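You operate a simulated robot arm through the tools that you are given. There is no shell and no other tool. Be economical: measure what you need, move in short steps, check, and stop when the job is done.

Carry out the task below with a simulated two-armed robot. There is one attempt and no reset: what you move stays moved.

JOB
Fill the clamped valve with water to the FULL line and close everything.
Fine: shut the drain and open the vent first; at the end fill lever and vent shut. Where these are worked on the way, their far stop is far enough and under half their travel is too little: fill lever.

Only the result counts: the job must be done as asked and must still hold three seconds after the hand-in. Knocking over, shifting, dropping, spilling or breaking anything else fails it.

ROBOT AND FRAMES
Two 7-joint arms with fingered hands on one trunk, on a base that drives. Base frame: it is fixed to the floor where the robot stands at the start and does not move with it; the origin is under the middle of the robot, x ahead of it, y to its left, z up. Readings come in m, degrees, newtons and seconds.
The left shoulder is at the start at [0.08, 0.185, 1.135], the right one opposite. With the tool pointing down near the work surface each hand reaches from about 0.1 to 0.76 m from the robot's upright axis, wherever it stands, measured 20 degrees to its own side. Places, roughly: clamp lever [0.7, 0.2, 0.8]; drain lever [0.9, 0, 0.6]; fill lever [1.1, -0.2, 0.9]; force knob [0.7, 0.4, 1]; pressure knob [0.7, 0.4, 0.8]; pressure lever [1.1, -0.2, 0.6]; sight glass [1.2, -0.4, 0.8]; test bench [0.6, 1.3, 0.5]; vent knob [0.8, 0.2, 1]. Payload 4 kg a hand.
The TCP of each hand is the grasp point between the finger pads, 0.026 m short of the fingertips. In the tool frame z runs along the fingers and y along their closing line. Largest opening 0.132 m; the body of the gripper starts 0.073 m behind the TCP. The gripper is a hand of 3 fingers: y runs from the thumb to the fingers, the wrist lies at [0, 0, -0.224] in the tool frame, and closing takes about 1.5 s.
Orientation is that of the tool frame in the base frame, as a unit quaternion [w, x, y, z]. With the fingers straight down and closing along the base's y, the tool's x points along the base's -x, its y along +y and its z along -z.

CONTROLS
- The arms move only by the tool nudge_tool. It takes "left_motion", "right_motion" or both (then of equal length, played together; a hand with none holds still); each is one flat list of numbers, 7 for each row, row after row: the shift along the tool's x, y, z in m, then the turn, a rotation vector about the tool's x, y, z in degrees, then the opening, from 0 (shut) to 1 (fully open). In form: [tx, ty, tz, wx, wy, wz, fingers, tx, ty, tz, wx, wy, wz, fingers, ...]. A call has 1 to 20 rows; each row is the pose to reach, as a shift and turn from the pose commanded when the call began, along the tool's axes at that moment. Each row takes 0.2 s and may step no farther than 0.05 m and 8.6 degrees from the row before; otherwise, or with a gripper value out of range, the whole call is refused. A pose out of reach is approached as far as the arm can. The call stops where the force on the tool passes 40 N (or 10 N more than at its start, if that is more) or the arm is blocked; 0.2 s more then pass. The fingers move at their own pace (about 0.072 m/s each) and stop on an object; they squeeze with about 30 N. The grip force told is the motor's: it shows also when the fingers shut on nothing. Time passes only in rows, and 0.2 s behind the last, so rows that repeat a pose let the fingers close. It gives the time, the measured TCP pose, the force on the tool (base axes), the opening and the grip force at its end, in the units of the frame above (readings bear some noise), with the torque about the TCP (base axes, N m) and any sound that the robot's microphone picked up.
- Cameras (640 x 400 px; columns grow to the right, rows downward): "scene" is now at [0.2142, 0.0112, 1.3691]; the picture's right is [0.01, -1.00, -0.00], its down [-0.62, -0.01, -0.78] and it looks along [0.78, 0.01, -0.62] (base axes); focal length 256 px, centre (320, 200). "left" rides on the left gripper at [-0.062, 0.003, -0.092] in its tool frame; the picture's right is [-0.05, -1.00, 0.00], its down [0.83, -0.04, -0.55] and it looks along [0.55, -0.03, 0.83] (tool axes); focal length 230 px, centre (320, 200). "right" rides on the right gripper at [0.062, 0.003, -0.092] in its tool frame; the picture's right is [-0.05, 1.00, 0.00], its down [-0.83, -0.04, -0.55] and it looks along [-0.55, -0.03, 0.83] (tool axes); focal length 230 px, centre (320, 200). There is no depth. A picture from a camera that has moved, and an enlarged one, comes with that camera's place and axes in the base frame and with its lens. The place of the scene camera against the robot may be out by one fixed shift of up to 0.025 m in any direction.
- snapshot(camera): a new picture of that camera. The clock stands still meanwhile.
- slide_trunk(by): slides the trunk up (or, below 0, down) by that many m; the arms and the scene camera ride with it, the base frame stays. It gives what a move gives, with no picture.
- roll_base(legs): drives the robot by 1 to 6 legs, each [ahead, left, turn to the left] in m, m and degrees, along the robot's own axes; the way and the turn of a leg run together, so that a leg with both is an arc; at most 1.5 m and 180 degrees a leg. The arms and the cameras ride along, it lands a little off, and it stops where it bumps. It gives what a move gives.
- grasp_type(shape, hand): the hand has 3 fingers and takes this shape, open, in about a second: jaw (thumb against the fingers, like two jaws); tri (thumb and two fingers); tip (a fingertip pinch); poke (one finger out to press); point (the index stretched); flat (the hand flat); cup (the hand cupped); fist (a fist). The gripper value then closes the fingers along that shape, each until it touches; the sizes above hold for jaw. It gives what a move gives, with no picture.
- aim_head(pan, tilt): turns the head with the scene camera to pan (to the left, within 86 degrees either way) and tilt (down, from -29 to 69), counted from straight ahead of the robot. It gives what a move gives.
- inspect(camera, box): a new picture of the part [left, top, right, bottom] of that camera's present view, enlarged. The clock stands still meanwhile.
- hand_in(): hands the job in; it is judged then, once.

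Work in short steps. Places have to be worked out from the pictures, the camera data and where the tool is seen: move nearer, look again, correct. Check each grasp and each placing, and mend what went wrong. You have 120 turns and 108 pictures in all, those below and enlarged ones among them. Open the grippers and draw the arms clear of the work before you hand the job in, unless the task says otherwise; then end with one line.

The tools are called after ">>>" as name(argument=value, ...) on one line, values as JSON. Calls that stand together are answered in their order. nudge_tool: Moves the arms, as the interface text tells. Its arguments: {"type":"object","properties":{"left_motion":{"type":"array"},"right_motion":{"type":"array"}},"required":[]} The other tools are called the same way: slide_trunk (by) slides the trunk up or down; grasp_type (shape, hand) gives the hand a shape; roll_base (legs) drives the base; aim_head (pan, tilt) turns the head that bears the scene camera; snapshot (camera) takes a picture; inspect (camera, box) takes an enlarged picture of a part of a camera's view; hand_in () hands the job in.

At the start:

```text
clock: 0.0
left_tool_pos: [0.5148, 0.1796, 1.1254]
left_tcp_rot: [0.0, 0.001, 1.0, 0.0]
left_force: [-0.3, 0.2, -0.4]
left_torque: [0.01, -0.01, 0.03]
left_width: 0.1321
left_grip_force: 0.0
left_shape: jaw
right_tool_pos: [0.4825, -0.2634, 1.1897]
right_tcp_rot: [0.0, 0.0, 1.0, 0.0]
right_force: [-0.2, -0.6, 0.2]
right_torque: [-0.04, 0.04, 0.01]
right_width: 0.1321
right_grip_force: 0.0
right_shape: jaw
trunk travel left (down, up): [-0.175, 0.287]
robot x, y, heading: [0.0013, -0.0015, -0.1]
head pan, tilt: [0.8, 26.4]
```

scene: 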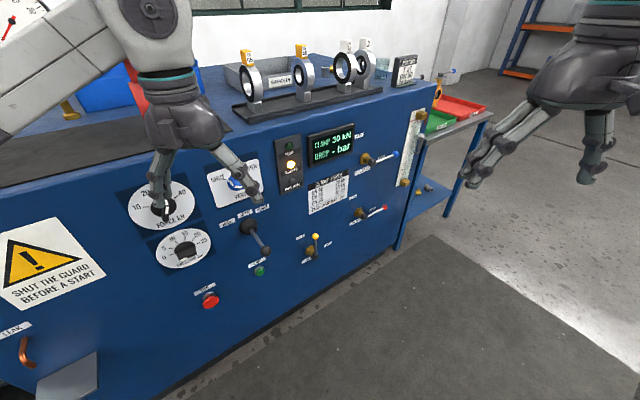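
right: 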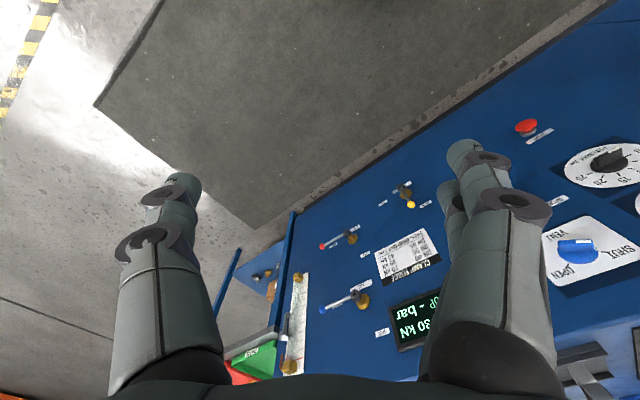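
left: 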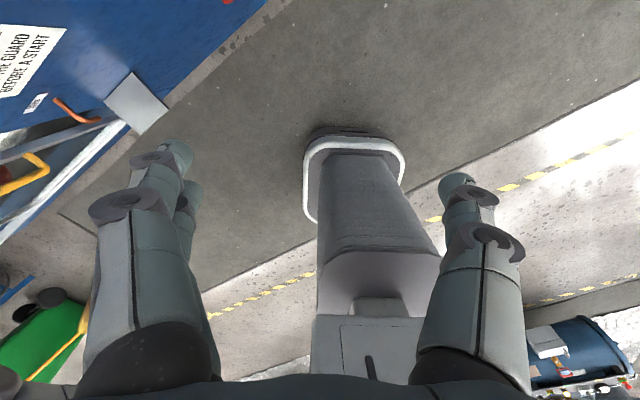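

I'll enlarge the panel in the scene view to read the labels.

>>> inspect(camera="scene", box=[200, 120, 440, 270])

>>> inspect(camera="scene", box=[320, 90, 440, 165])

>>> inspect(camera="scene", box=[340, 100, 480, 260])

```text
2.67 times, centred on (320, 195) of scene
camera zoom: at [0.2142, 0.0112, 1.3691], right [0.01, -1.0, 0.0], down [-0.62, -0.01, -0.78], along [0.78, 0.01, -0.62], focal length 683 px, centre (320, 213)
```

zoom: 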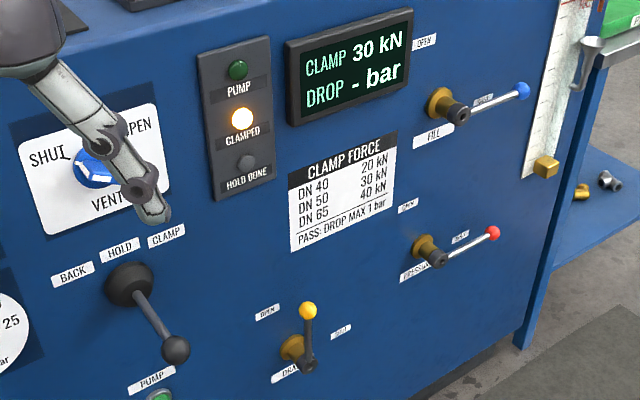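

```text
5.33 times, centred on (380, 128) of scene
camera zoom: at [0.2142, 0.0112, 1.3691], right [0.01, -1.0, 0.0], down [-0.62, -0.01, -0.78], along [0.78, 0.01, -0.62], focal length 1365 px, centre (0, 587)
```

zoom: 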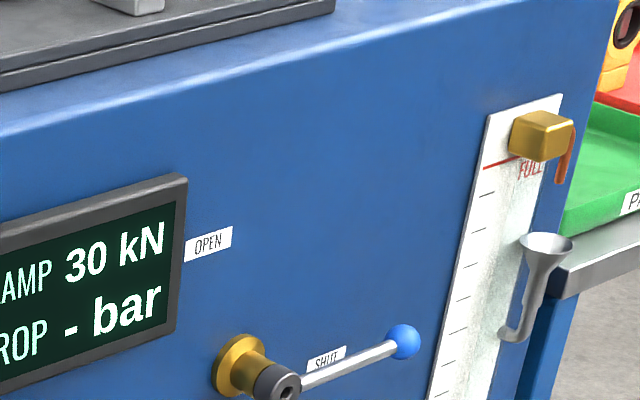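

```text
2.50 times, centred on (410, 180) of scene
camera zoom: at [0.2142, 0.0112, 1.3691], right [0.01, -1.0, 0.0], down [-0.62, -0.01, -0.78], along [0.78, 0.01, -0.62], focal length 640 px, centre (95, 250)
```

zoom: 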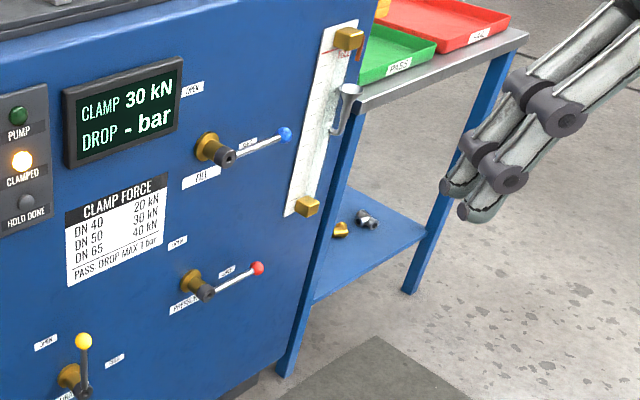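

The panel looks turned about 30° to the left. Fill is shut with its lever to the right, and the drain lever points up, which is open. I'll drive so the robot stands square to the panel, centred between vent and fill.

>>> roll_base(legs=[[0.31, -0.39, 0], [0, 0, 30]])

>>> snapshot(camera="scene")

```text
clock: 4.4
left_tool_pos: [0.6666, 0.0267, 1.1267]
left_tcp_rot: [0.0, -0.259, 0.966, 0.0]
left_force: [0.1, 0.0, 0.4]
left_torque: [-0.02, 0.01, -0.01]
left_width: 0.1318
left_grip_force: 0.1
left_shape: jaw
right_tool_pos: [0.8603, -0.3751, 1.1894]
right_tcp_rot: [0.0, -0.259, 0.966, -0.001]
right_force: [-0.5, 0.3, 0.6]
right_torque: [0.01, 0.01, 0.01]
right_width: 0.1318
right_grip_force: 0.1
right_shape: jaw
trunk travel left (down, up): [-0.175, 0.287]
robot x, y, heading: [0.3099, -0.3884, 30.0]
head pan, tilt: [0.8, 26.4]
```

```text
101 pictures are left
camera scene: at [0.4973, -0.2757, 1.3691], right [0.51, -0.86, 0.0], down [-0.54, -0.32, -0.78], along [0.67, 0.4, -0.62], focal length 256 px, centre (320, 200)
```

scene: 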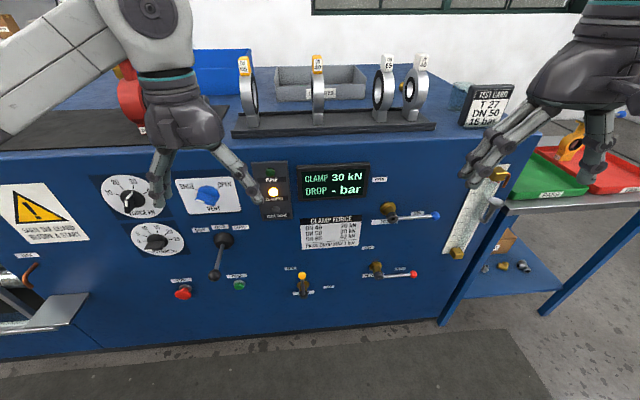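

The bench edges still slope about 5°, so I'll turn that much more. Then I'll bring both tools horizontal, fingers towards the panel, shifting them slightly as they turn.

>>> roll_base(legs=[[0, 0, 5]])

>>> nudge_tool(left_motion=[0, 0, 0, 0, -8.2, 0, 1, 0, 0, 0, 0, -16.4, 0, 1, 0, 0, 0, 0, -24.6, 0, 1, 0, 0, 0, 0, -32.8, 0, 1, 0, 0, 0, 0, -41, 0, 1, 0, 0, 0, 0, -49.2, 0, 1, 0, 0, 0, 0, -57.4, 0, 1, 0, 0, 0, 0, -65.6, 0, 1, 0, 0, 0, 0, -73.8, 0, 1, 0, 0, 0, 0, -82, 0, 1, 0, 0, 0, 0, -90, 0, 1], right_motion=[0, 0, 0, 0, -8.2, 0, 1, 0, 0, 0, 0, -16.4, 0, 1, 0, 0, 0, 0, -24.6, 0, 1, 0, 0, 0, 0, -32.8, 0, 1, 0, 0, 0, 0, -41, 0, 1, 0, 0, 0, 0, -49.2, 0, 1, 0, 0, 0, 0, -57.4, 0, 1, 0, 0, 0, 0, -65.6, 0, 1, 0, 0, 0, 0, -73.8, 0, 1, 0, 0, 0, 0, -82, 0, 1, 0, 0, 0, 0, -90, 0, 1])

>>> snapshot(camera="scene")

```text
clock: 5.3
left_tool_pos: [0.63, 0.056, 1.1258]
left_tcp_rot: [0.0, -0.301, 0.954, 0.0]
left_force: [-0.3, -0.8, 0.5]
left_torque: [0.0, 0.02, 0.03]
left_width: 0.1319
left_grip_force: 0.0
left_shape: jaw
right_tool_pos: [0.858, -0.3272, 1.1894]
right_tcp_rot: [0.001, -0.3, 0.954, 0.0]
right_force: [-0.4, 0.0, 0.3]
right_torque: [0.01, 0.01, -0.02]
right_width: 0.1318
right_grip_force: 0.1
right_shape: jaw
trunk travel left (down, up): [-0.175, 0.287]
robot x, y, heading: [0.3108, -0.3881, 34.9]
head pan, tilt: [0.8, 26.4]
```

```text
clock: 7.7
left_tool_pos: [0.6306, 0.0504, 1.1265]
left_tcp_rot: [0.548, -0.238, 0.783, 0.172]
left_force: [-1.4, 0.1, 0.1]
left_torque: [-0.02, -0.02, 0.01]
left_width: 0.1318
left_grip_force: 0.1
left_shape: jaw
left hand out of reach, approached as far as the arm can: row 9, 10, 11
right_tool_pos: [0.8998, -0.291, 1.2289]
right_tcp_rot: [0.642, -0.229, 0.71, 0.175]
right_force: [0.6, 0.1, -0.3]
right_torque: [0.02, 0.05, -0.06]
right_width: 0.132
right_grip_force: 0.2
right_shape: jaw
right hand out of reach, approached as far as the arm can: row 6, 7, 8, 9, 10, 11
trunk travel left (down, up): [-0.175, 0.287]
robot x, y, heading: [0.311, -0.3866, 34.9]
head pan, tilt: [0.8, 26.4]
```

```text
100 pictures are left
camera scene: at [0.4858, -0.2601, 1.3694], right [0.58, -0.81, 0.0], down [-0.5, -0.36, -0.78], along [0.63, 0.46, -0.62], focal length 256 px, centre (320, 200)
```

scene: 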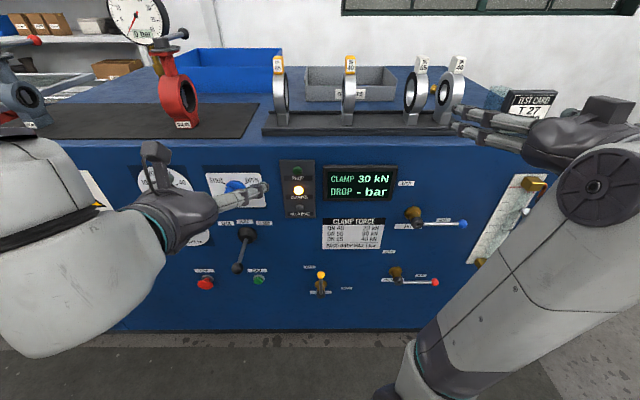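

The right hand is nearly level. I'll bring it down and left towards the drain lever, keeping well short of the panel, and check how it tracks.

>>> nudge_tool(right_motion=[0.048, 0, 0, 0, 0, 0, 1, 0.096, 0, 0, 0, 0, 0, 1, 0.144, 0, 0, 0, 0, 0, 1, 0.192, 0.0, 0, 0, 0, 0, 1, 0.24, 0, 0, 0, 0, 0, 1, 0.288, 0, 0, 0, 0, 0, 1, 0.33, 0.02, 0, 0, 0, 0, 1, 0.37, 0.04, 0, 0, 0, 0, 1, 0.41, 0.06, 0, 0, 0, 0, 1, 0.45, 0.08, 0, 0, 0, 0, 1, 0.49, 0.1, 0, 0, 0, 0, 1, 0.53, 0.12, 0, 0, 0, 0, 1])

>>> snapshot(camera="scene")

>>> snapshot(camera="right")

```text
clock: 8.7
left_tool_pos: [0.6325, 0.0498, 1.1281]
left_tcp_rot: [0.547, -0.239, 0.784, 0.172]
left_force: [0.1, 1.7, 0.9]
left_torque: [-0.05, 0.0, -0.02]
left_width: 0.1321
left_grip_force: 0.2
left_shape: jaw
right_tool_pos: [0.9269, -0.2667, 1.1724]
right_tcp_rot: [0.703, -0.21, 0.648, 0.201]
right_force: [-0.2, -0.5, -0.6]
right_torque: [-0.02, 0.0, 0.02]
right_width: 0.132
right_grip_force: 0.0
right_shape: jaw
right hand out of reach, approached as far as the arm can: row 1, 2, 3, 4, 5
trunk travel left (down, up): [-0.175, 0.287]
robot x, y, heading: [0.3083, -0.389, 34.9]
head pan, tilt: [0.8, 26.4]
stopped in row 5 (right hand): the arm was blocked; the commanded pose is now the measured one
```

```text
99 pictures are left
camera scene: at [0.4874, -0.2606, 1.3692], right [0.59, -0.81, 0.0], down [-0.51, -0.36, -0.78], along [0.63, 0.46, -0.62], focal length 256 px, centre (320, 200)
```

scene: 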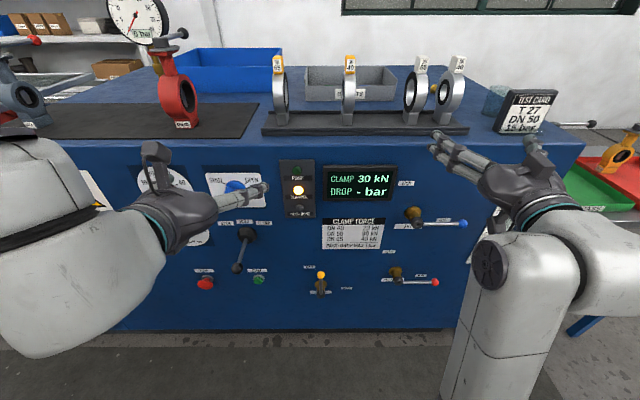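

```text
98 pictures are left
camera right: at [0.8529, -0.314, 1.1056], right [-0.56, 0.83, 0.02], down [-0.5, -0.35, 0.79], along [0.66, 0.43, 0.61], focal length 230 px, centre (320, 200)
```

right: 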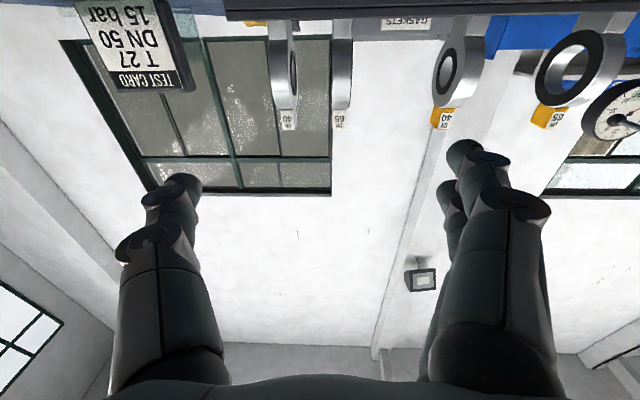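

The arm blocked in that posture. I'll tilt the fingers back to about 45° down while lowering, which should suit the arm better at that height.

>>> nudge_tool(right_motion=[0.01, 0, -0.01, 0, 8, 0, 1, 0.02, 0, -0.02, 0, 16, 0, 1, 0.05, 0, -0.03, 0, 24, 0, 1, 0.09, 0, -0.04, 0, 32, 0, 1, 0.13, 0, -0.05, 0, 40, 0, 1, 0.17, 0, -0.06, 0, 46, 0, 1, 0.21, 0.02, -0.06, 0, 50, 0, 1, 0.25, 0.04, -0.06, 0, 50, 0, 1, 0.29, 0.06, -0.06, 0, 50, 0, 1, 0.33, 0.08, -0.06, 0, 50, 0, 1])

>>> snapshot(camera="scene")

```text
clock: 10.9
left_tool_pos: [0.6328, 0.0488, 1.1272]
left_tcp_rot: [0.546, -0.239, 0.784, 0.173]
left_force: [0.1, 0.6, 0.3]
left_torque: [0.01, -0.04, -0.03]
left_width: 0.1318
left_grip_force: 0.0
left_shape: jaw
right_tool_pos: [0.8523, -0.2278, 0.8338]
right_tcp_rot: [0.361, -0.275, 0.886, 0.095]
right_force: [0.0, 1.1, -0.1]
right_torque: [0.0, 0.0, -0.02]
right_width: 0.132
right_grip_force: 0.1
right_shape: jaw
right hand out of reach, approached as far as the arm can: row 1
trunk travel left (down, up): [-0.175, 0.287]
robot x, y, heading: [0.3118, -0.3855, 35.1]
head pan, tilt: [0.8, 26.4]
```

```text
97 pictures are left
camera scene: at [0.488, -0.2612, 1.3691], right [0.59, -0.81, 0.0], down [-0.51, -0.36, -0.78], along [0.63, 0.46, -0.62], focal length 256 px, centre (320, 200)
```

scene: 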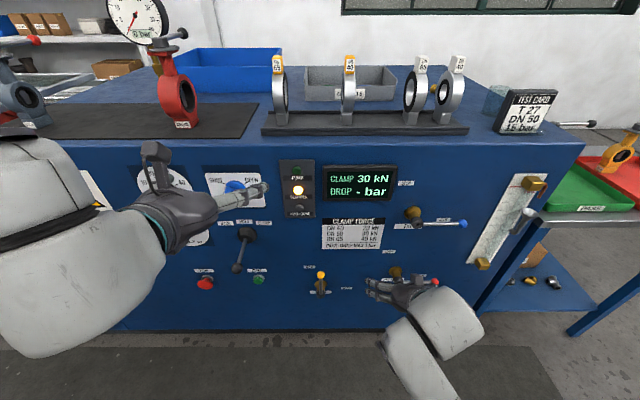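

Good posture. I'll look at the panel through the right hand camera now.

>>> snapshot(camera="right")

```text
96 pictures are left
camera right: at [0.7617, -0.2842, 0.8597], right [-0.52, 0.85, 0.01], down [0.19, 0.11, 0.98], along [0.83, 0.51, -0.21], focal length 230 px, centre (320, 200)
```

right: 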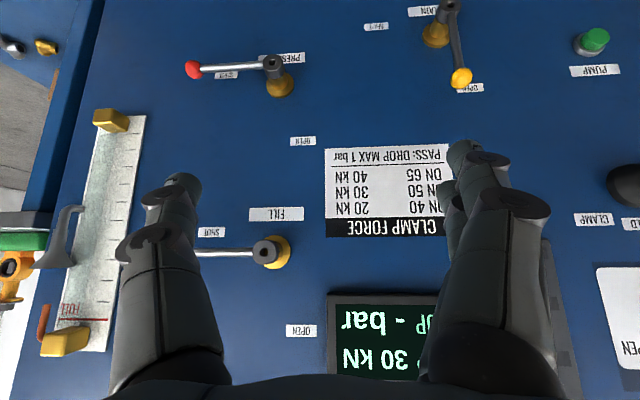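

The view is clear: the drain ball is around 0.73 ahead of the robot, 0.01 left, z≈0.61, with its hub about 0.11 below. I'll shut the fingers and bring the right hand to just left of the drain lever, short of its depth.

>>> nudge_tool(right_motion=[0.013, 0.036, 0.02, 0, -3, 0, 0, 0.026, 0.072, 0.045, 0, -7, 0, 0, 0.039, 0.108, 0.07, 0, -10, 0, 0, 0.052, 0.144, 0.1, 0, -14, 0, 0, 0.065, 0.18, 0.13, 0, -18, 0, 0, 0.078, 0.216, 0.16, 0, -22, 0, 0, 0.091, 0.252, 0.19, 0, -25, 0, 0, 0.091, 0.255, 0.2, 0, -25, 0, 0, 0.091, 0.255, 0.2, 0, -25, 0, 0])

>>> snapshot(camera="scene")

>>> snapshot(camera="right")

```text
clock: 12.9
left_tool_pos: [0.632, 0.0496, 1.1268]
left_tcp_rot: [0.547, -0.239, 0.783, 0.173]
left_force: [0.0, -0.1, 0.1]
left_torque: [0.01, -0.01, -0.03]
left_width: 0.1318
left_grip_force: 0.0
left_shape: jaw
right_tool_pos: [0.7772, 0.0203, 0.6213]
right_tcp_rot: [0.545, -0.248, 0.786, 0.153]
right_force: [-0.5, 0.2, 1.2]
right_torque: [0.0, 0.06, -0.02]
right_width: 0.0003
right_grip_force: 30.9
right_shape: jaw
trunk travel left (down, up): [-0.175, 0.287]
robot x, y, heading: [0.3111, -0.3882, 34.9]
head pan, tilt: [0.8, 26.4]
```

```text
95 pictures are left
camera scene: at [0.4877, -0.2609, 1.3691], right [0.59, -0.81, 0.0], down [-0.51, -0.36, -0.78], along [0.63, 0.46, -0.62], focal length 256 px, centre (320, 200)
```

scene: 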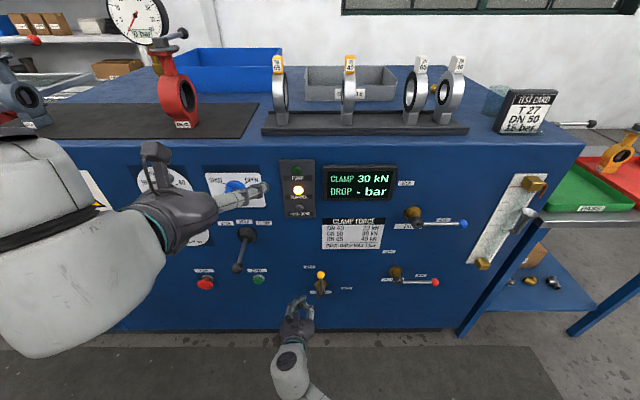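

```text
94 pictures are left
camera right: at [0.6855, -0.0374, 0.5974], right [-0.54, 0.84, 0.02], down [-0.17, -0.13, 0.98], along [0.82, 0.52, 0.22], focal length 230 px, centre (320, 200)
```

right: 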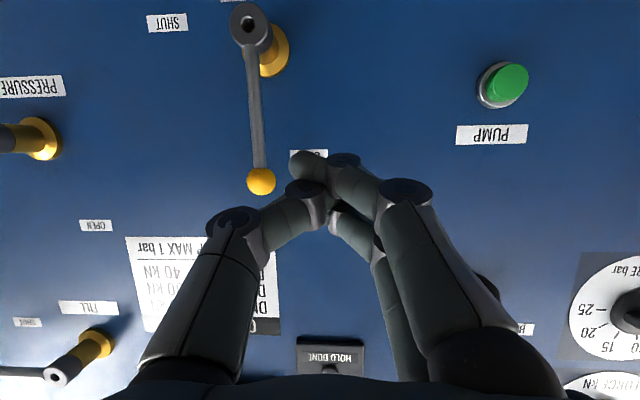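

The fingertips are just left of the lever and level with the ball, with the ball about 0.715 ahead, z 0.625. I'll move in to the bar's depth and check.

>>> nudge_tool(right_motion=[-0.007, 0, 0.045, 0, 0, 0, 0, -0.015, 0, 0.092, 0, 0, 0, 0])

>>> snapshot(camera="right")

>>> inspect(camera="scene", box=[240, 220, 400, 320])

```text
clock: 13.5
left_tool_pos: [0.6318, 0.0511, 1.1263]
left_tcp_rot: [0.546, -0.239, 0.784, 0.172]
left_force: [-0.1, 0.7, -0.3]
left_torque: [0.02, -0.01, -0.02]
left_width: 0.1319
left_grip_force: 0.0
left_shape: jaw
right_tool_pos: [0.8515, 0.0692, 0.6009]
right_tcp_rot: [0.544, -0.248, 0.787, 0.153]
right_force: [0.9, -0.4, -0.6]
right_torque: [-0.02, -0.02, 0.02]
right_width: 0.0
right_grip_force: 30.0
right_shape: jaw
trunk travel left (down, up): [-0.175, 0.287]
robot x, y, heading: [0.3131, -0.3866, 34.9]
head pan, tilt: [0.8, 26.4]
```

```text
93 pictures are left
camera right: at [0.7608, 0.0117, 0.5776], right [-0.54, 0.84, 0.02], down [-0.17, -0.13, 0.98], along [0.82, 0.52, 0.22], focal length 230 px, centre (320, 200)
```

right: 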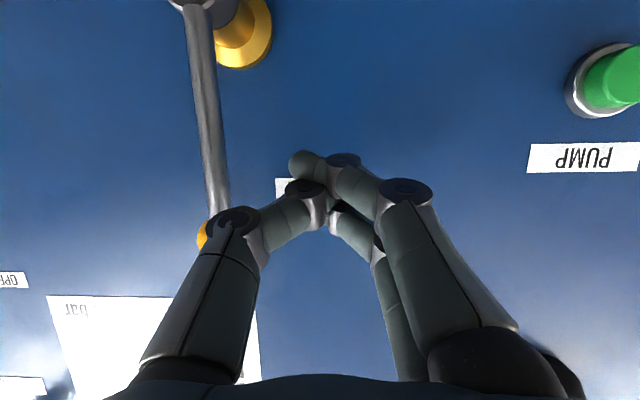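

```text
4.00 times, centred on (320, 270) of scene
camera zoom: at [0.4879, -0.26, 1.369], right [0.59, -0.81, 0.0], down [-0.51, -0.36, -0.78], along [0.63, 0.46, -0.62], focal length 1024 px, centre (320, -80)
```

zoom: 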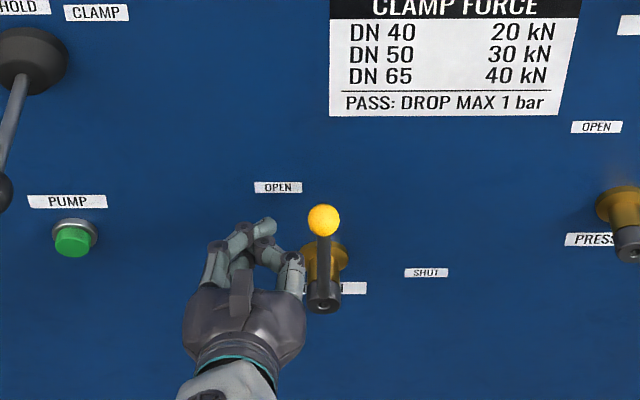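

The fingers are at lever depth, just left of the bar. I'll now sweep right and down along the arc to shut the drain.

>>> nudge_tool(right_motion=[0, -0.025, 0, 0, 0, 0, 0, -0.002, -0.056, -0.001, 0, 0, 0, 0, 0, -0.0774, 0, 0, 0, 0, 0, 0.0068, -0.0976, 0.0026, 0, 0, 0, 0, 0.017, -0.1159, 0.0065, 0, 0, 0, 0, 0.0305, -0.1316, 0.0117, 0, 0, 0, 0, 0.0468, -0.1439, 0.0179, 0, 0, 0, 0, 0.065, -0.1524, 0.0249, 0, 0, 0, 0, 0.0813, -0.1562, 0.0311, 0, 0, 0, 0])

>>> snapshot(camera="right")

>>> inspect(camera="scene", box=[240, 220, 400, 320])

```text
clock: 15.5
left_tool_pos: [0.628, 0.0482, 1.1298]
left_tcp_rot: [0.549, -0.239, 0.782, 0.172]
left_force: [0.1, 0.2, -0.3]
left_torque: [0.01, -0.03, -0.01]
left_width: 0.1317
left_grip_force: 0.1
left_shape: jaw
right_tool_pos: [0.9415, -0.0579, 0.5286]
right_tcp_rot: [0.549, -0.247, 0.783, 0.156]
right_force: [-3.2, 4.9, 22.9]
right_torque: [0.04, -0.33, 0.07]
right_width: 0.0003
right_grip_force: 30.1
right_shape: jaw
trunk travel left (down, up): [-0.175, 0.287]
robot x, y, heading: [0.3072, -0.3844, 34.9]
head pan, tilt: [0.8, 26.4]
```

```text
91 pictures are left
camera right: at [0.851, -0.1157, 0.5029], right [-0.54, 0.84, 0.02], down [-0.18, -0.14, 0.97], along [0.82, 0.52, 0.23], focal length 230 px, centre (320, 200)
```

right: 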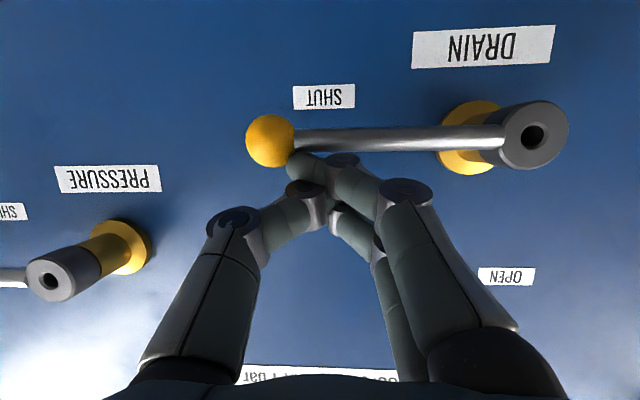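

```text
4.00 times, centred on (320, 270) of scene
camera zoom: at [0.4828, -0.2623, 1.3706], right [0.59, -0.81, 0.0], down [-0.5, -0.36, -0.79], along [0.64, 0.46, -0.62], focal length 1024 px, centre (320, -80)
```

zoom: 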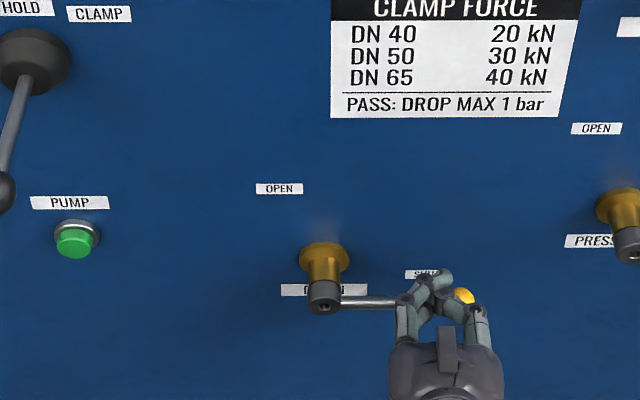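

The lever is horizontal and pushing back. I'll press slightly more to confirm it is on its stop, then back off upward.

>>> nudge_tool(right_motion=[0.01, 0, 0.003, 0, 0, 0, 0, 0.016, 0, 0.005, 0, 0, 0, 0])

>>> snapshot(camera="right")

```text
clock: 15.9
left_tool_pos: [0.6309, 0.05, 1.1276]
left_tcp_rot: [0.547, -0.24, 0.783, 0.174]
left_force: [-0.6, -0.5, 0.1]
left_torque: [0.01, 0.02, 0.0]
left_width: 0.1317
left_grip_force: 0.0
left_shape: jaw
right_tool_pos: [0.9431, -0.0515, 0.5266]
right_tcp_rot: [0.553, -0.246, 0.78, 0.16]
right_force: [-8.2, -0.9, 21.2]
right_torque: [-0.2, -0.11, -0.06]
right_width: 0.0
right_grip_force: 30.0
right_shape: jaw
trunk travel left (down, up): [-0.175, 0.287]
robot x, y, heading: [0.3122, -0.3888, 35.0]
head pan, tilt: [0.8, 26.4]
stopped in row 1 (right hand): the force on the tool passed its limit at 45 N (the readings are from after the stop); the commanded pose is now the measured one
```

```text
89 pictures are left
camera right: at [0.8523, -0.1091, 0.5002], right [-0.55, 0.84, 0.03], down [-0.19, -0.15, 0.97], along [0.82, 0.52, 0.24], focal length 230 px, centre (320, 200)
```

right: 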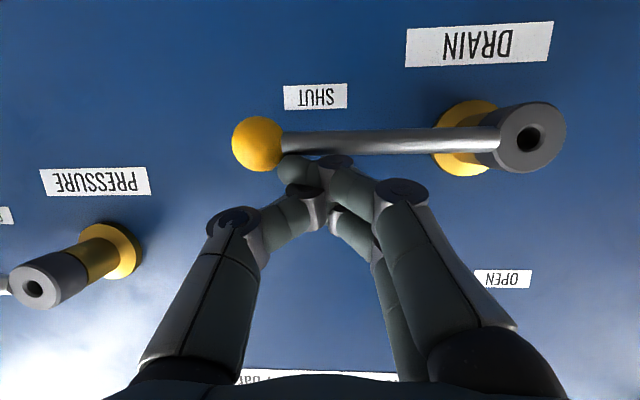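

Drain is on its shut stop (45 N). I'll back the right hand off upward and outward, then park it low in front of the fill lever.

>>> nudge_tool(right_motion=[-0.025, 0, -0.01, 0, 0, 0, 0, -0.035, 0, -0.055, 0, 0, 0, 0, -0.035, 0, -0.1, 0, 0, 0, 0, -0.045, -0.035, -0.13, 0, 0, 0, 0, -0.06, -0.075, -0.14, 0, 0, 0, 0, -0.075, -0.115, -0.145, 0, 0, 0, 0, -0.09, -0.155, -0.15, 0, 0, 0, 0, -0.105, -0.195, -0.155, 0, 0, 0, 0, -0.12, -0.235, -0.16, 0, 0, 0, 0, -0.135, -0.27, -0.165, 0, 0, 0, 0])

>>> snapshot(camera="right")

>>> snapshot(camera="left")

>>> inspect(camera="scene", box=[180, 130, 500, 330])

```text
clock: 18.1
left_tool_pos: [0.6326, 0.0484, 1.1264]
left_tcp_rot: [0.547, -0.237, 0.784, 0.172]
left_force: [-0.4, 0.4, 0.6]
left_torque: [0.01, 0.03, 0.01]
left_width: 0.132
left_grip_force: 0.2
left_shape: jaw
right_tool_pos: [1.0037, -0.3365, 0.711]
right_tcp_rot: [0.55, -0.246, 0.782, 0.158]
right_force: [0.7, 0.1, -0.1]
right_torque: [0.0, 0.0, 0.02]
right_width: 0.0001
right_grip_force: 29.8
right_shape: jaw
trunk travel left (down, up): [-0.175, 0.287]
robot x, y, heading: [0.3096, -0.3871, 35.0]
head pan, tilt: [0.8, 26.4]
```

```text
88 pictures are left
camera right: at [0.9125, -0.3949, 0.6866], right [-0.54, 0.84, 0.02], down [-0.18, -0.15, 0.97], along [0.82, 0.53, 0.23], focal length 230 px, centre (320, 200)
```

right: 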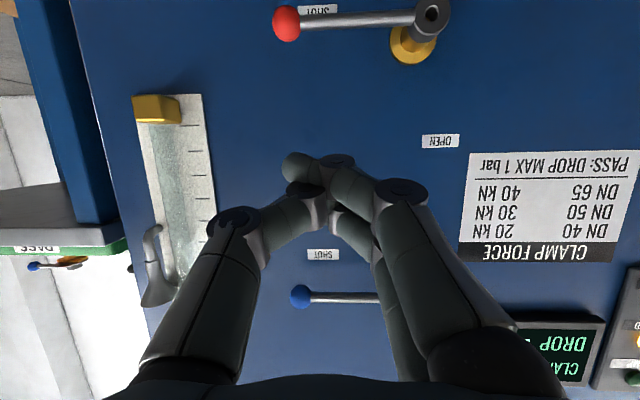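

```text
87 pictures are left
camera left: at [0.5779, 0.0153, 1.2164], right [0.58, -0.82, 0.04], down [-0.65, -0.48, -0.59], along [0.5, 0.32, -0.81], focal length 230 px, centre (320, 200)
```

left: 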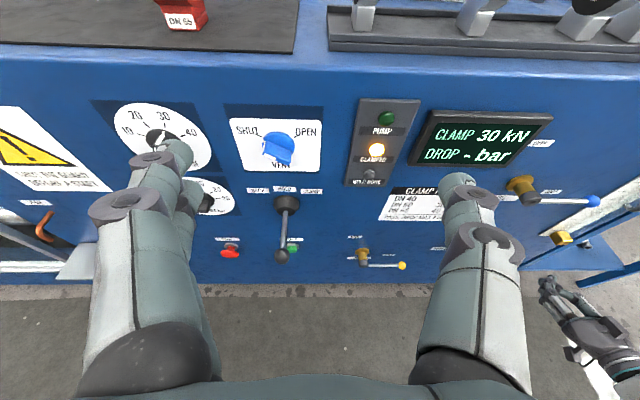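

```text
2.00 times, centred on (340, 230) of scene
camera zoom: at [0.4875, -0.2615, 1.3692], right [0.59, -0.81, 0.0], down [-0.51, -0.36, -0.78], along [0.63, 0.46, -0.62], focal length 512 px, centre (280, 140)
```

zoom: 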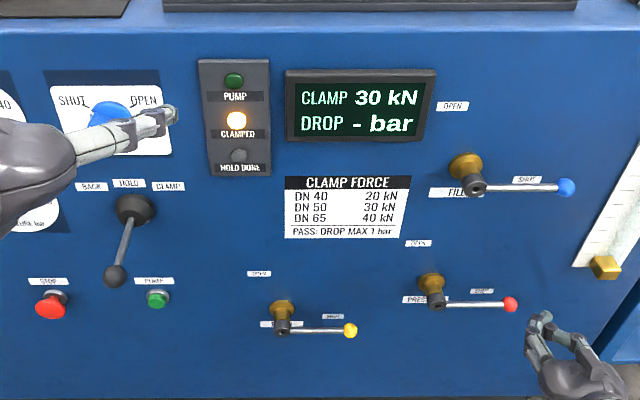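

Drain shown shut, and the left hand's camera has a good view of the vent knob. I'll zoom in on it.

>>> inspect(camera="left", box=[210, 90, 350, 190])

```text
4.00 times, centred on (280, 140) of left
camera zoom: at [0.5779, 0.0153, 1.2164], right [0.58, -0.82, 0.04], down [-0.65, -0.48, -0.59], along [0.5, 0.32, -0.81], focal length 920 px, centre (480, 440)
```

zoom: 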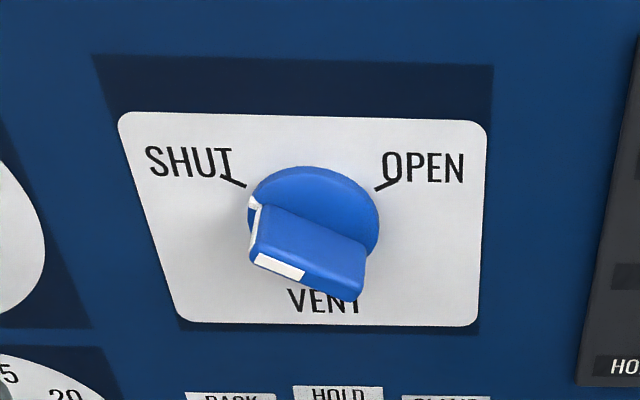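

The vent pointer is at SHUT (about −60° from up) and must turn about 120° clockwise. First I'll move the left hand in front of the knob, still short of it.

>>> nudge_tool(left_motion=[0.024, 0.012, 0.02, 0, 0, 0, 1, 0.048, 0.024, 0.04, 0, 0, 0, 1, 0.072, 0.036, 0.06, 0, 0, 0, 1, 0.096, 0.048, 0.08, 0, 0, 0, 1, 0.12, 0.06, 0.1, 0, 0, 0, 1, 0.139, 0.068, 0.12, 0, 0, 0, 1])

>>> snapshot(camera="left")

```text
clock: 19.5
left_tool_pos: [0.6412, 0.1336, 0.9723]
left_tcp_rot: [0.548, -0.238, 0.783, 0.173]
left_force: [0.1, -1.0, 0.0]
left_torque: [-0.03, 0.01, 0.01]
left_width: 0.1318
left_grip_force: 0.1
left_shape: jaw
left hand out of reach, approached as far as the arm can: row 6
right_tool_pos: [1.0029, -0.3362, 0.7113]
right_tcp_rot: [0.551, -0.247, 0.781, 0.159]
right_force: [-0.5, 0.4, 0.0]
right_torque: [0.0, 0.03, -0.02]
right_width: 0.0
right_grip_force: 29.9
right_shape: jaw
trunk travel left (down, up): [-0.175, 0.287]
robot x, y, heading: [0.3093, -0.3874, 35.2]
head pan, tilt: [0.8, 26.4]
```

```text
84 pictures are left
camera left: at [0.5876, 0.1003, 1.0609], right [0.58, -0.82, 0.04], down [-0.65, -0.48, -0.59], along [0.5, 0.32, -0.81], focal length 230 px, centre (320, 200)
```

left: 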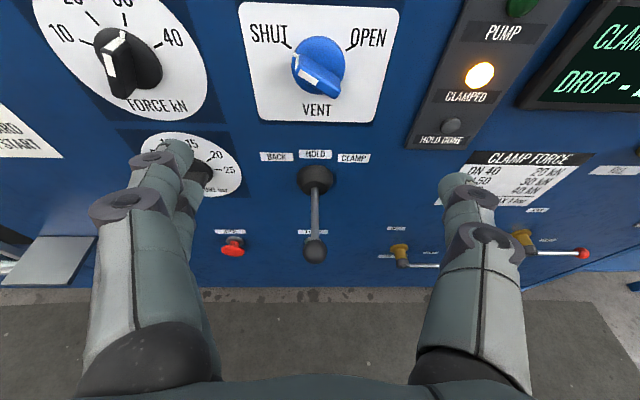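

The left hand is in line with the knob sideways (both about 0.237 left). Next I'll roll it −60° about its own axis so the fingers straddle the ridge.

>>> nudge_tool(left_motion=[0, 0, 0, 0, 0, -7.5, 1, 0, 0, 0, 0, 0, -15, 1, 0, 0, 0, 0, 0, -22.5, 1, 0, 0, 0, 0, 0, -30, 1, 0, 0, 0, 0, 0, -37.5, 1, 0, 0, 0, 0, 0, -45, 1, 0, 0, 0, 0, 0, -52.5, 1, 0, 0, 0, 0, 0, -60, 1])

>>> snapshot(camera="left")

>>> snapshot(camera="scene")

```text
clock: 21.3
left_tool_pos: [0.6437, 0.1349, 0.9734]
left_tcp_rot: [-0.559, 0.599, -0.559, 0.125]
left_force: [0.5, -0.1, 0.5]
left_torque: [0.03, 0.0, 0.04]
left_width: 0.132
left_grip_force: 0.0
left_shape: jaw
right_tool_pos: [1.0033, -0.3365, 0.7123]
right_tcp_rot: [0.55, -0.247, 0.782, 0.158]
right_force: [-0.5, 0.9, 0.6]
right_torque: [0.0, 0.0, 0.0]
right_width: 0.0
right_grip_force: 30.1
right_shape: jaw
trunk travel left (down, up): [-0.175, 0.287]
robot x, y, heading: [0.3095, -0.3918, 35.1]
head pan, tilt: [0.8, 26.4]
```

```text
83 pictures are left
camera left: at [0.55, 0.1369, 1.0303], right [0.51, -0.21, 0.83], down [-0.12, -0.98, -0.17], along [0.85, -0.01, -0.53], focal length 230 px, centre (320, 200)
```

left: 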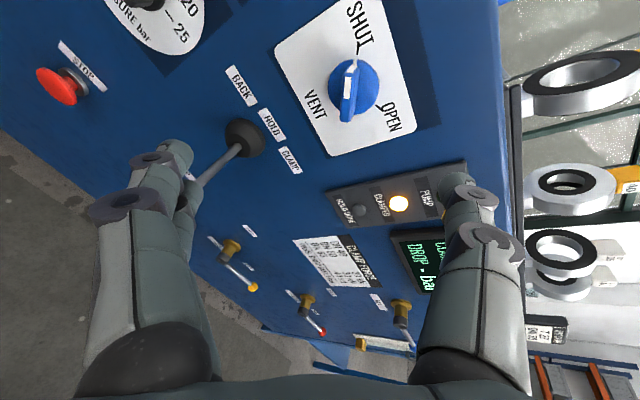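

```text
82 pictures are left
camera scene: at [0.4876, -0.261, 1.3691], right [0.59, -0.81, 0.0], down [-0.51, -0.36, -0.78], along [0.63, 0.46, -0.62], focal length 256 px, centre (320, 200)
```

scene: 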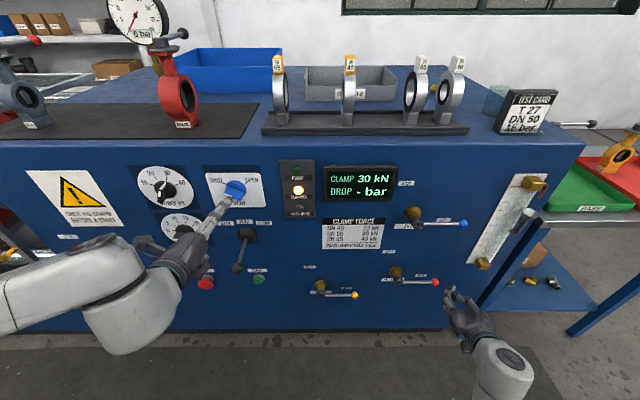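

The roll worked: the closing line is now square to the ridge. I'll level the pitch by 20° and bring the TCP to the knob's height.

>>> nudge_tool(left_motion=[0.002, 0.003, 0.012, 5.8, -3.3, 0, 1, 0.004, 0.006, 0.024, 11.5, -6.6, 0, 1, 0.006, 0.01, 0.036, 17.3, -10, 0, 1, 0.006, 0.01, 0.036, 17.3, -10, 0, 1])

>>> snapshot(camera="left")

```text
clock: 22.3
left_tool_pos: [0.6419, 0.1339, 0.9735]
left_tcp_rot: [-0.56, 0.599, -0.559, 0.124]
left_force: [-0.6, 0.2, -0.8]
left_torque: [0.03, 0.01, -0.03]
left_width: 0.1322
left_grip_force: 0.1
left_shape: jaw
left hand out of reach, approached as far as the arm can: row 1, 2, 3, 4
right_tool_pos: [1.0026, -0.3373, 0.7112]
right_tcp_rot: [0.551, -0.246, 0.782, 0.157]
right_force: [-0.1, 0.0, 0.2]
right_torque: [0.01, 0.07, -0.02]
right_width: 0.0001
right_grip_force: 30.0
right_shape: jaw
trunk travel left (down, up): [-0.175, 0.287]
robot x, y, heading: [0.3125, -0.3862, 34.9]
head pan, tilt: [0.8, 26.4]
```

```text
81 pictures are left
camera left: at [0.55, 0.137, 1.0303], right [0.51, -0.21, 0.83], down [-0.12, -0.98, -0.17], along [0.85, -0.01, -0.53], focal length 230 px, centre (320, 200)
```

left: 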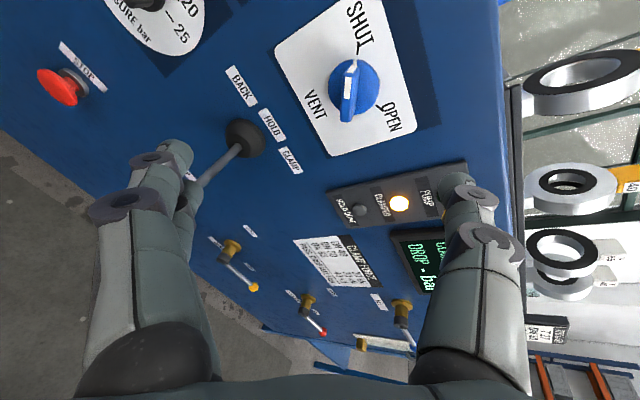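

Levelling is out of reach because the arm is too folded this close. I'll back the base off 0.12 m to give the arms room, then level the tool while extending.

>>> roll_base(legs=[[-0.12, 0, 0]])

>>> nudge_tool(left_motion=[0.0, 0.0, 0.03, 0, 0, 0, 1, 0.0, 0.0, 0.06, 0, 0, 0, 1, 0.0, 0.0, 0.09, 5.8, -3.3, 0, 1, 0.0, 0.0, 0.1, 11.5, -6.6, 0, 1, 0.0, 0.0, 0.11, 17.3, -10, 0, 1])

>>> snapshot(camera="left")

>>> snapshot(camera="scene")

```text
clock: 23.5
left_tool_pos: [0.5438, 0.0653, 0.9731]
left_tcp_rot: [-0.56, 0.598, -0.559, 0.124]
left_force: [-0.4, -0.1, 0.0]
left_torque: [-0.01, -0.03, 0.0]
left_width: 0.1317
left_grip_force: 0.0
left_shape: jaw
right_tool_pos: [0.9033, -0.4064, 0.713]
right_tcp_rot: [0.55, -0.247, 0.782, 0.158]
right_force: [0.2, 0.2, -0.2]
right_torque: [-0.02, 0.02, -0.03]
right_width: 0.0
right_grip_force: 29.9
right_shape: jaw
trunk travel left (down, up): [-0.175, 0.287]
robot x, y, heading: [0.214, -0.4545, 35.2]
head pan, tilt: [0.8, 26.4]
```

```text
clock: 24.7
left_tool_pos: [0.671, 0.045, 0.9844]
left_tcp_rot: [0.685, -0.532, 0.478, -0.138]
left_force: [0.4, -0.4, -0.2]
left_torque: [0.0, 0.0, 0.01]
left_width: 0.1322
left_grip_force: 0.0
left_shape: jaw
left hand out of reach, approached as far as the arm can: row 3, 4, 5
right_tool_pos: [0.905, -0.4045, 0.7103]
right_tcp_rot: [0.549, -0.247, 0.783, 0.157]
right_force: [0.4, 0.6, 0.0]
right_torque: [0.02, 0.01, 0.01]
right_width: 0.0
right_grip_force: 30.5
right_shape: jaw
trunk travel left (down, up): [-0.175, 0.287]
robot x, y, heading: [0.2129, -0.4581, 34.8]
head pan, tilt: [0.8, 26.4]
```

```text
80 pictures are left
camera left: at [0.5671, 0.0347, 1.014], right [0.29, -0.36, 0.89], down [-0.01, -0.93, -0.37], along [0.96, 0.1, -0.28], focal length 230 px, centre (320, 200)
```

left: 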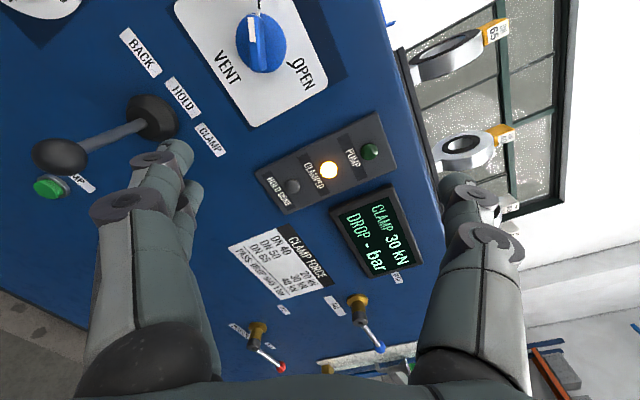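

```text
79 pictures are left
camera scene: at [0.3908, -0.3289, 1.3684], right [0.59, -0.81, 0.0], down [-0.51, -0.36, -0.78], along [0.63, 0.46, -0.62], focal length 256 px, centre (320, 200)
```

scene: 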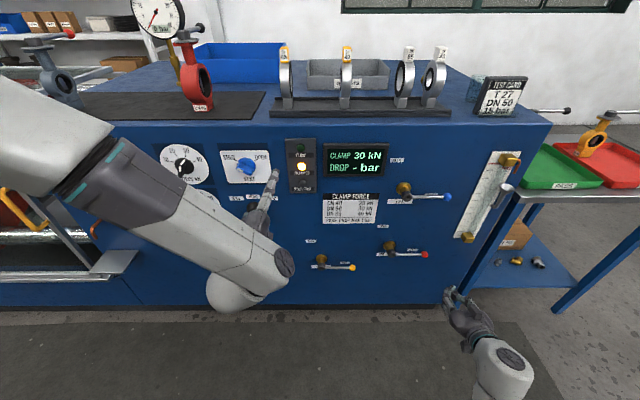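

The tool is now level and still rolled correctly. The knob is near (0.789, 0.243, 0.95), about 0.09 m to the left and 0.035 m down. I'll move there with 0.07 m forward.

>>> nudge_tool(left_motion=[-0.015, 0.019, 0.0, 0, 0, 0, 1, -0.03, 0.038, 0.0, 0, 0, 0, 1, -0.045, 0.056, 0.02, 0, 0, 0, 1, -0.06, 0.075, 0.04, 0, 0, 0, 1, -0.06, 0.075, 0.06, 0, 0, 0, 1])

>>> snapshot(camera="left")

>>> snapshot(camera="scene")

```text
clock: 25.9
left_tool_pos: [0.7191, 0.0802, 0.989]
left_tcp_rot: [0.68, -0.539, 0.479, -0.134]
left_force: [-0.3, 1.0, -0.6]
left_torque: [0.04, -0.01, 0.0]
left_width: 0.1319
left_grip_force: 0.1
left_shape: jaw
left hand out of reach, approached as far as the arm can: row 1, 2, 3, 4, 5
right_tool_pos: [0.9049, -0.4047, 0.7105]
right_tcp_rot: [0.549, -0.247, 0.783, 0.157]
right_force: [-0.3, -0.6, 0.0]
right_torque: [-0.05, -0.02, 0.01]
right_width: 0.0001
right_grip_force: 30.5
right_shape: jaw
trunk travel left (down, up): [-0.175, 0.287]
robot x, y, heading: [0.2118, -0.455, 35.0]
head pan, tilt: [0.8, 26.4]
```

```text
78 pictures are left
camera left: at [0.6158, 0.0691, 1.0198], right [0.31, -0.35, 0.89], down [-0.01, -0.93, -0.36], along [0.95, 0.11, -0.29], focal length 230 px, centre (320, 200)
```

left: 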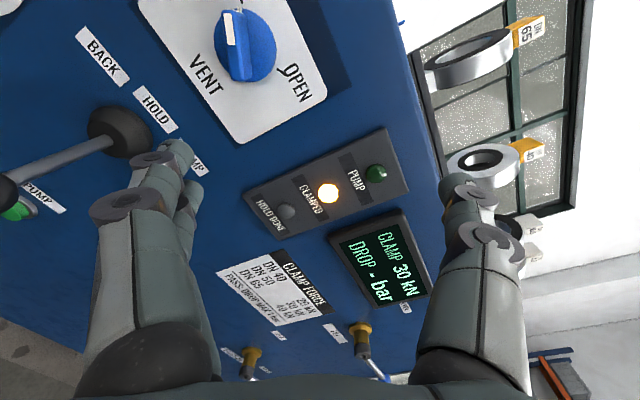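

```text
77 pictures are left
camera scene: at [0.3904, -0.3278, 1.3685], right [0.59, -0.81, 0.0], down [-0.51, -0.36, -0.78], along [0.63, 0.46, -0.62], focal length 256 px, centre (320, 200)
```

scene: 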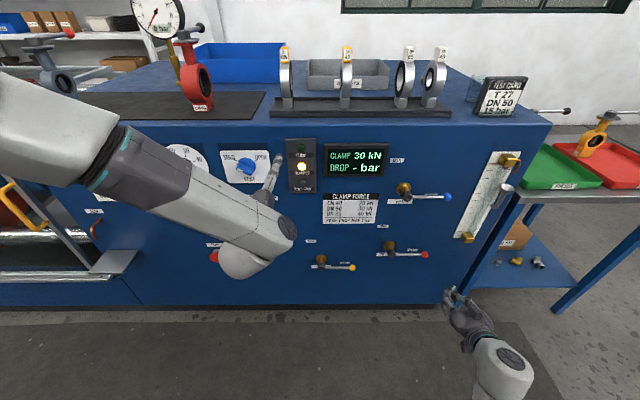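

The arm won't go left in this branch, but the base and trunk can carry it there. First I'll test in free air whether the tool can roll +120° here.

>>> nudge_tool(left_motion=[0, 0, 0, 0, 0, 8, 1, 0, 0, 0, 0, 0, 16, 1, 0, 0, 0, 0, 0, 24, 1, 0, 0, 0, 0, 0, 32, 1, 0, 0, 0, 0, 0, 40, 1, 0, 0, 0, 0, 0, 48, 1, 0, 0, 0, 0, 0, 56, 1, 0, 0, 0, 0, 0, 64, 1, 0, 0, 0, 0, 0, 72, 1, 0, 0, 0, 0, 0, 80, 1, 0, 0, 0, 0, 0, 88, 1, 0, 0, 0, 0, 0, 96, 1, 0, 0, 0, 0, 0, 104, 1, 0, 0, 0, 0, 0, 112, 1, 0, 0, 0, 0, 0, 120, 1])

>>> snapshot(camera="scene")

```text
clock: 29.1
left_tool_pos: [0.7166, 0.0822, 0.9964]
left_tcp_rot: [0.455, 0.145, 0.706, 0.523]
left_force: [0.6, -1.0, -1.0]
left_torque: [0.02, 0.0, -0.01]
left_width: 0.132
left_grip_force: 0.1
left_shape: jaw
right_tool_pos: [0.9045, -0.4061, 0.7117]
right_tcp_rot: [0.551, -0.246, 0.782, 0.157]
right_force: [0.3, 1.2, -1.0]
right_torque: [0.01, -0.01, 0.01]
right_width: 0.0
right_grip_force: 29.6
right_shape: jaw
trunk travel left (down, up): [-0.175, 0.287]
robot x, y, heading: [0.2094, -0.4593, 34.9]
head pan, tilt: [0.8, 26.4]
```

```text
76 pictures are left
camera scene: at [0.3889, -0.3304, 1.3691], right [0.59, -0.81, 0.0], down [-0.51, -0.36, -0.78], along [0.63, 0.46, -0.62], focal length 256 px, centre (320, 200)
```

scene: 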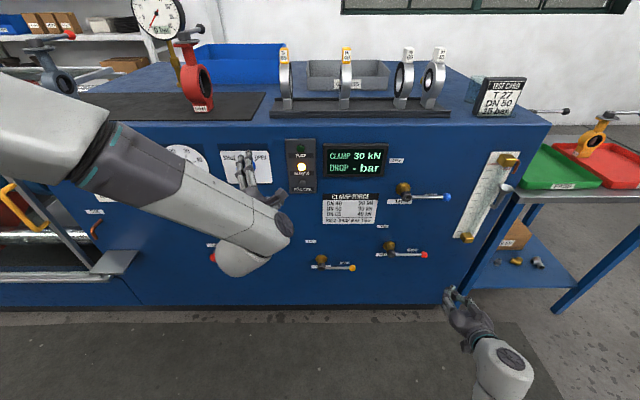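

Rolling ±60° works freely here. I'll roll back to −60°, lower the trunk 0.04 m and drive the base left and a little ahead.

>>> nudge_tool(left_motion=[0, 0, 0, 0, 0, -8, 1, 0, 0, 0, 0, 0, -16, 1, 0, 0, 0, 0, 0, -24, 1, 0, 0, 0, 0, 0, -32, 1, 0, 0, 0, 0, 0, -40, 1, 0, 0, 0, 0, 0, -48, 1, 0, 0, 0, 0, 0, -56, 1, 0, 0, 0, 0, 0, -64, 1, 0, 0, 0, 0, 0, -72, 1, 0, 0, 0, 0, 0, -80, 1, 0, 0, 0, 0, 0, -88, 1, 0, 0, 0, 0, 0, -96, 1, 0, 0, 0, 0, 0, -104, 1, 0, 0, 0, 0, 0, -112, 1, 0, 0, 0, 0, 0, -120, 1])

>>> slide_trunk(by=-0.04)

>>> roll_base(legs=[[0.04, 0.089, 0]])

>>> snapshot(camera="left")

>>> snapshot(camera="scene")

```text
clock: 32.3
left_tool_pos: [0.7162, 0.0814, 0.9952]
left_tcp_rot: [0.681, -0.539, 0.478, -0.133]
left_force: [1.0, -0.2, -0.6]
left_torque: [-0.02, 0.01, -0.02]
left_width: 0.1319
left_grip_force: 0.1
left_shape: jaw
right_tool_pos: [0.9056, -0.4064, 0.7114]
right_tcp_rot: [0.55, -0.246, 0.782, 0.158]
right_force: [-0.8, 0.8, -1.0]
right_torque: [0.05, -0.01, -0.02]
right_width: 0.0
right_grip_force: 30.2
right_shape: jaw
trunk travel left (down, up): [-0.175, 0.287]
robot x, y, heading: [0.2141, -0.4586, 35.4]
head pan, tilt: [0.8, 26.4]
```

```text
clock: 33.2
left_tool_pos: [0.7161, 0.083, 0.9577]
left_tcp_rot: [0.683, -0.537, 0.477, -0.134]
left_force: [0.9, -0.6, 0.2]
left_torque: [-0.01, 0.04, 0.02]
left_width: 0.132
left_grip_force: 0.0
left_shape: jaw
right_tool_pos: [0.9048, -0.4056, 0.672]
right_tcp_rot: [0.551, -0.246, 0.782, 0.158]
right_force: [0.5, -0.2, 0.4]
right_torque: [0.01, 0.0, -0.02]
right_width: 0.0
right_grip_force: 29.4
right_shape: jaw
trunk travel left (down, up): [-0.135, 0.327]
robot x, y, heading: [0.2087, -0.455, 35.1]
head pan, tilt: [0.8, 26.4]
```

```text
clock: 34.3
left_tool_pos: [0.6991, 0.1793, 0.9552]
left_tcp_rot: [0.68, -0.538, 0.478, -0.135]
left_force: [0.3, 0.0, -1.2]
left_torque: [-0.02, -0.01, -0.01]
left_width: 0.1319
left_grip_force: 0.0
left_shape: jaw
right_tool_pos: [0.8871, -0.3104, 0.6713]
right_tcp_rot: [0.55, -0.246, 0.783, 0.156]
right_force: [0.2, 0.3, -0.1]
right_torque: [0.0, 0.0, -0.02]
right_width: 0.0001
right_grip_force: 30.1
right_shape: jaw
trunk travel left (down, up): [-0.135, 0.327]
robot x, y, heading: [0.1971, -0.3625, 35.1]
head pan, tilt: [0.8, 26.4]
```

```text
75 pictures are left
camera left: at [0.5949, 0.1677, 0.9867], right [0.31, -0.35, 0.89], down [-0.01, -0.93, -0.36], along [0.95, 0.1, -0.29], focal length 230 px, centre (320, 200)
```

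left: 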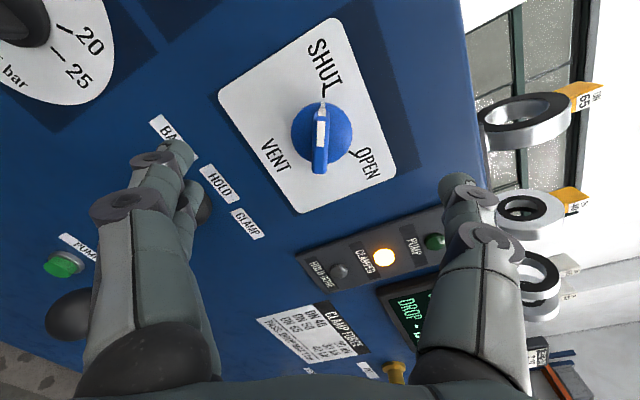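

```text
74 pictures are left
camera scene: at [0.3983, -0.2147, 1.3135], right [0.58, -0.81, 0.0], down [-0.54, -0.39, -0.74], along [0.6, 0.44, -0.67], focal length 256 px, centre (320, 200)
```

scene: 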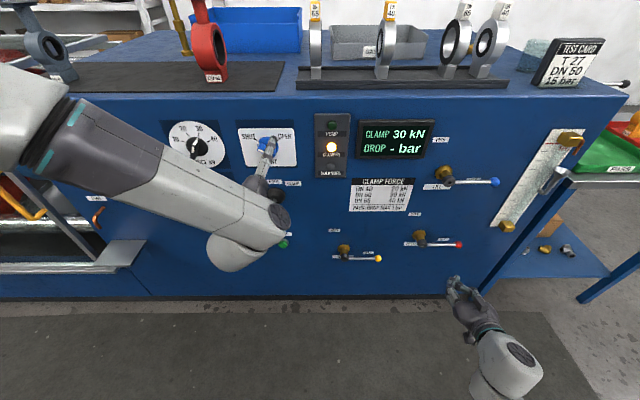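

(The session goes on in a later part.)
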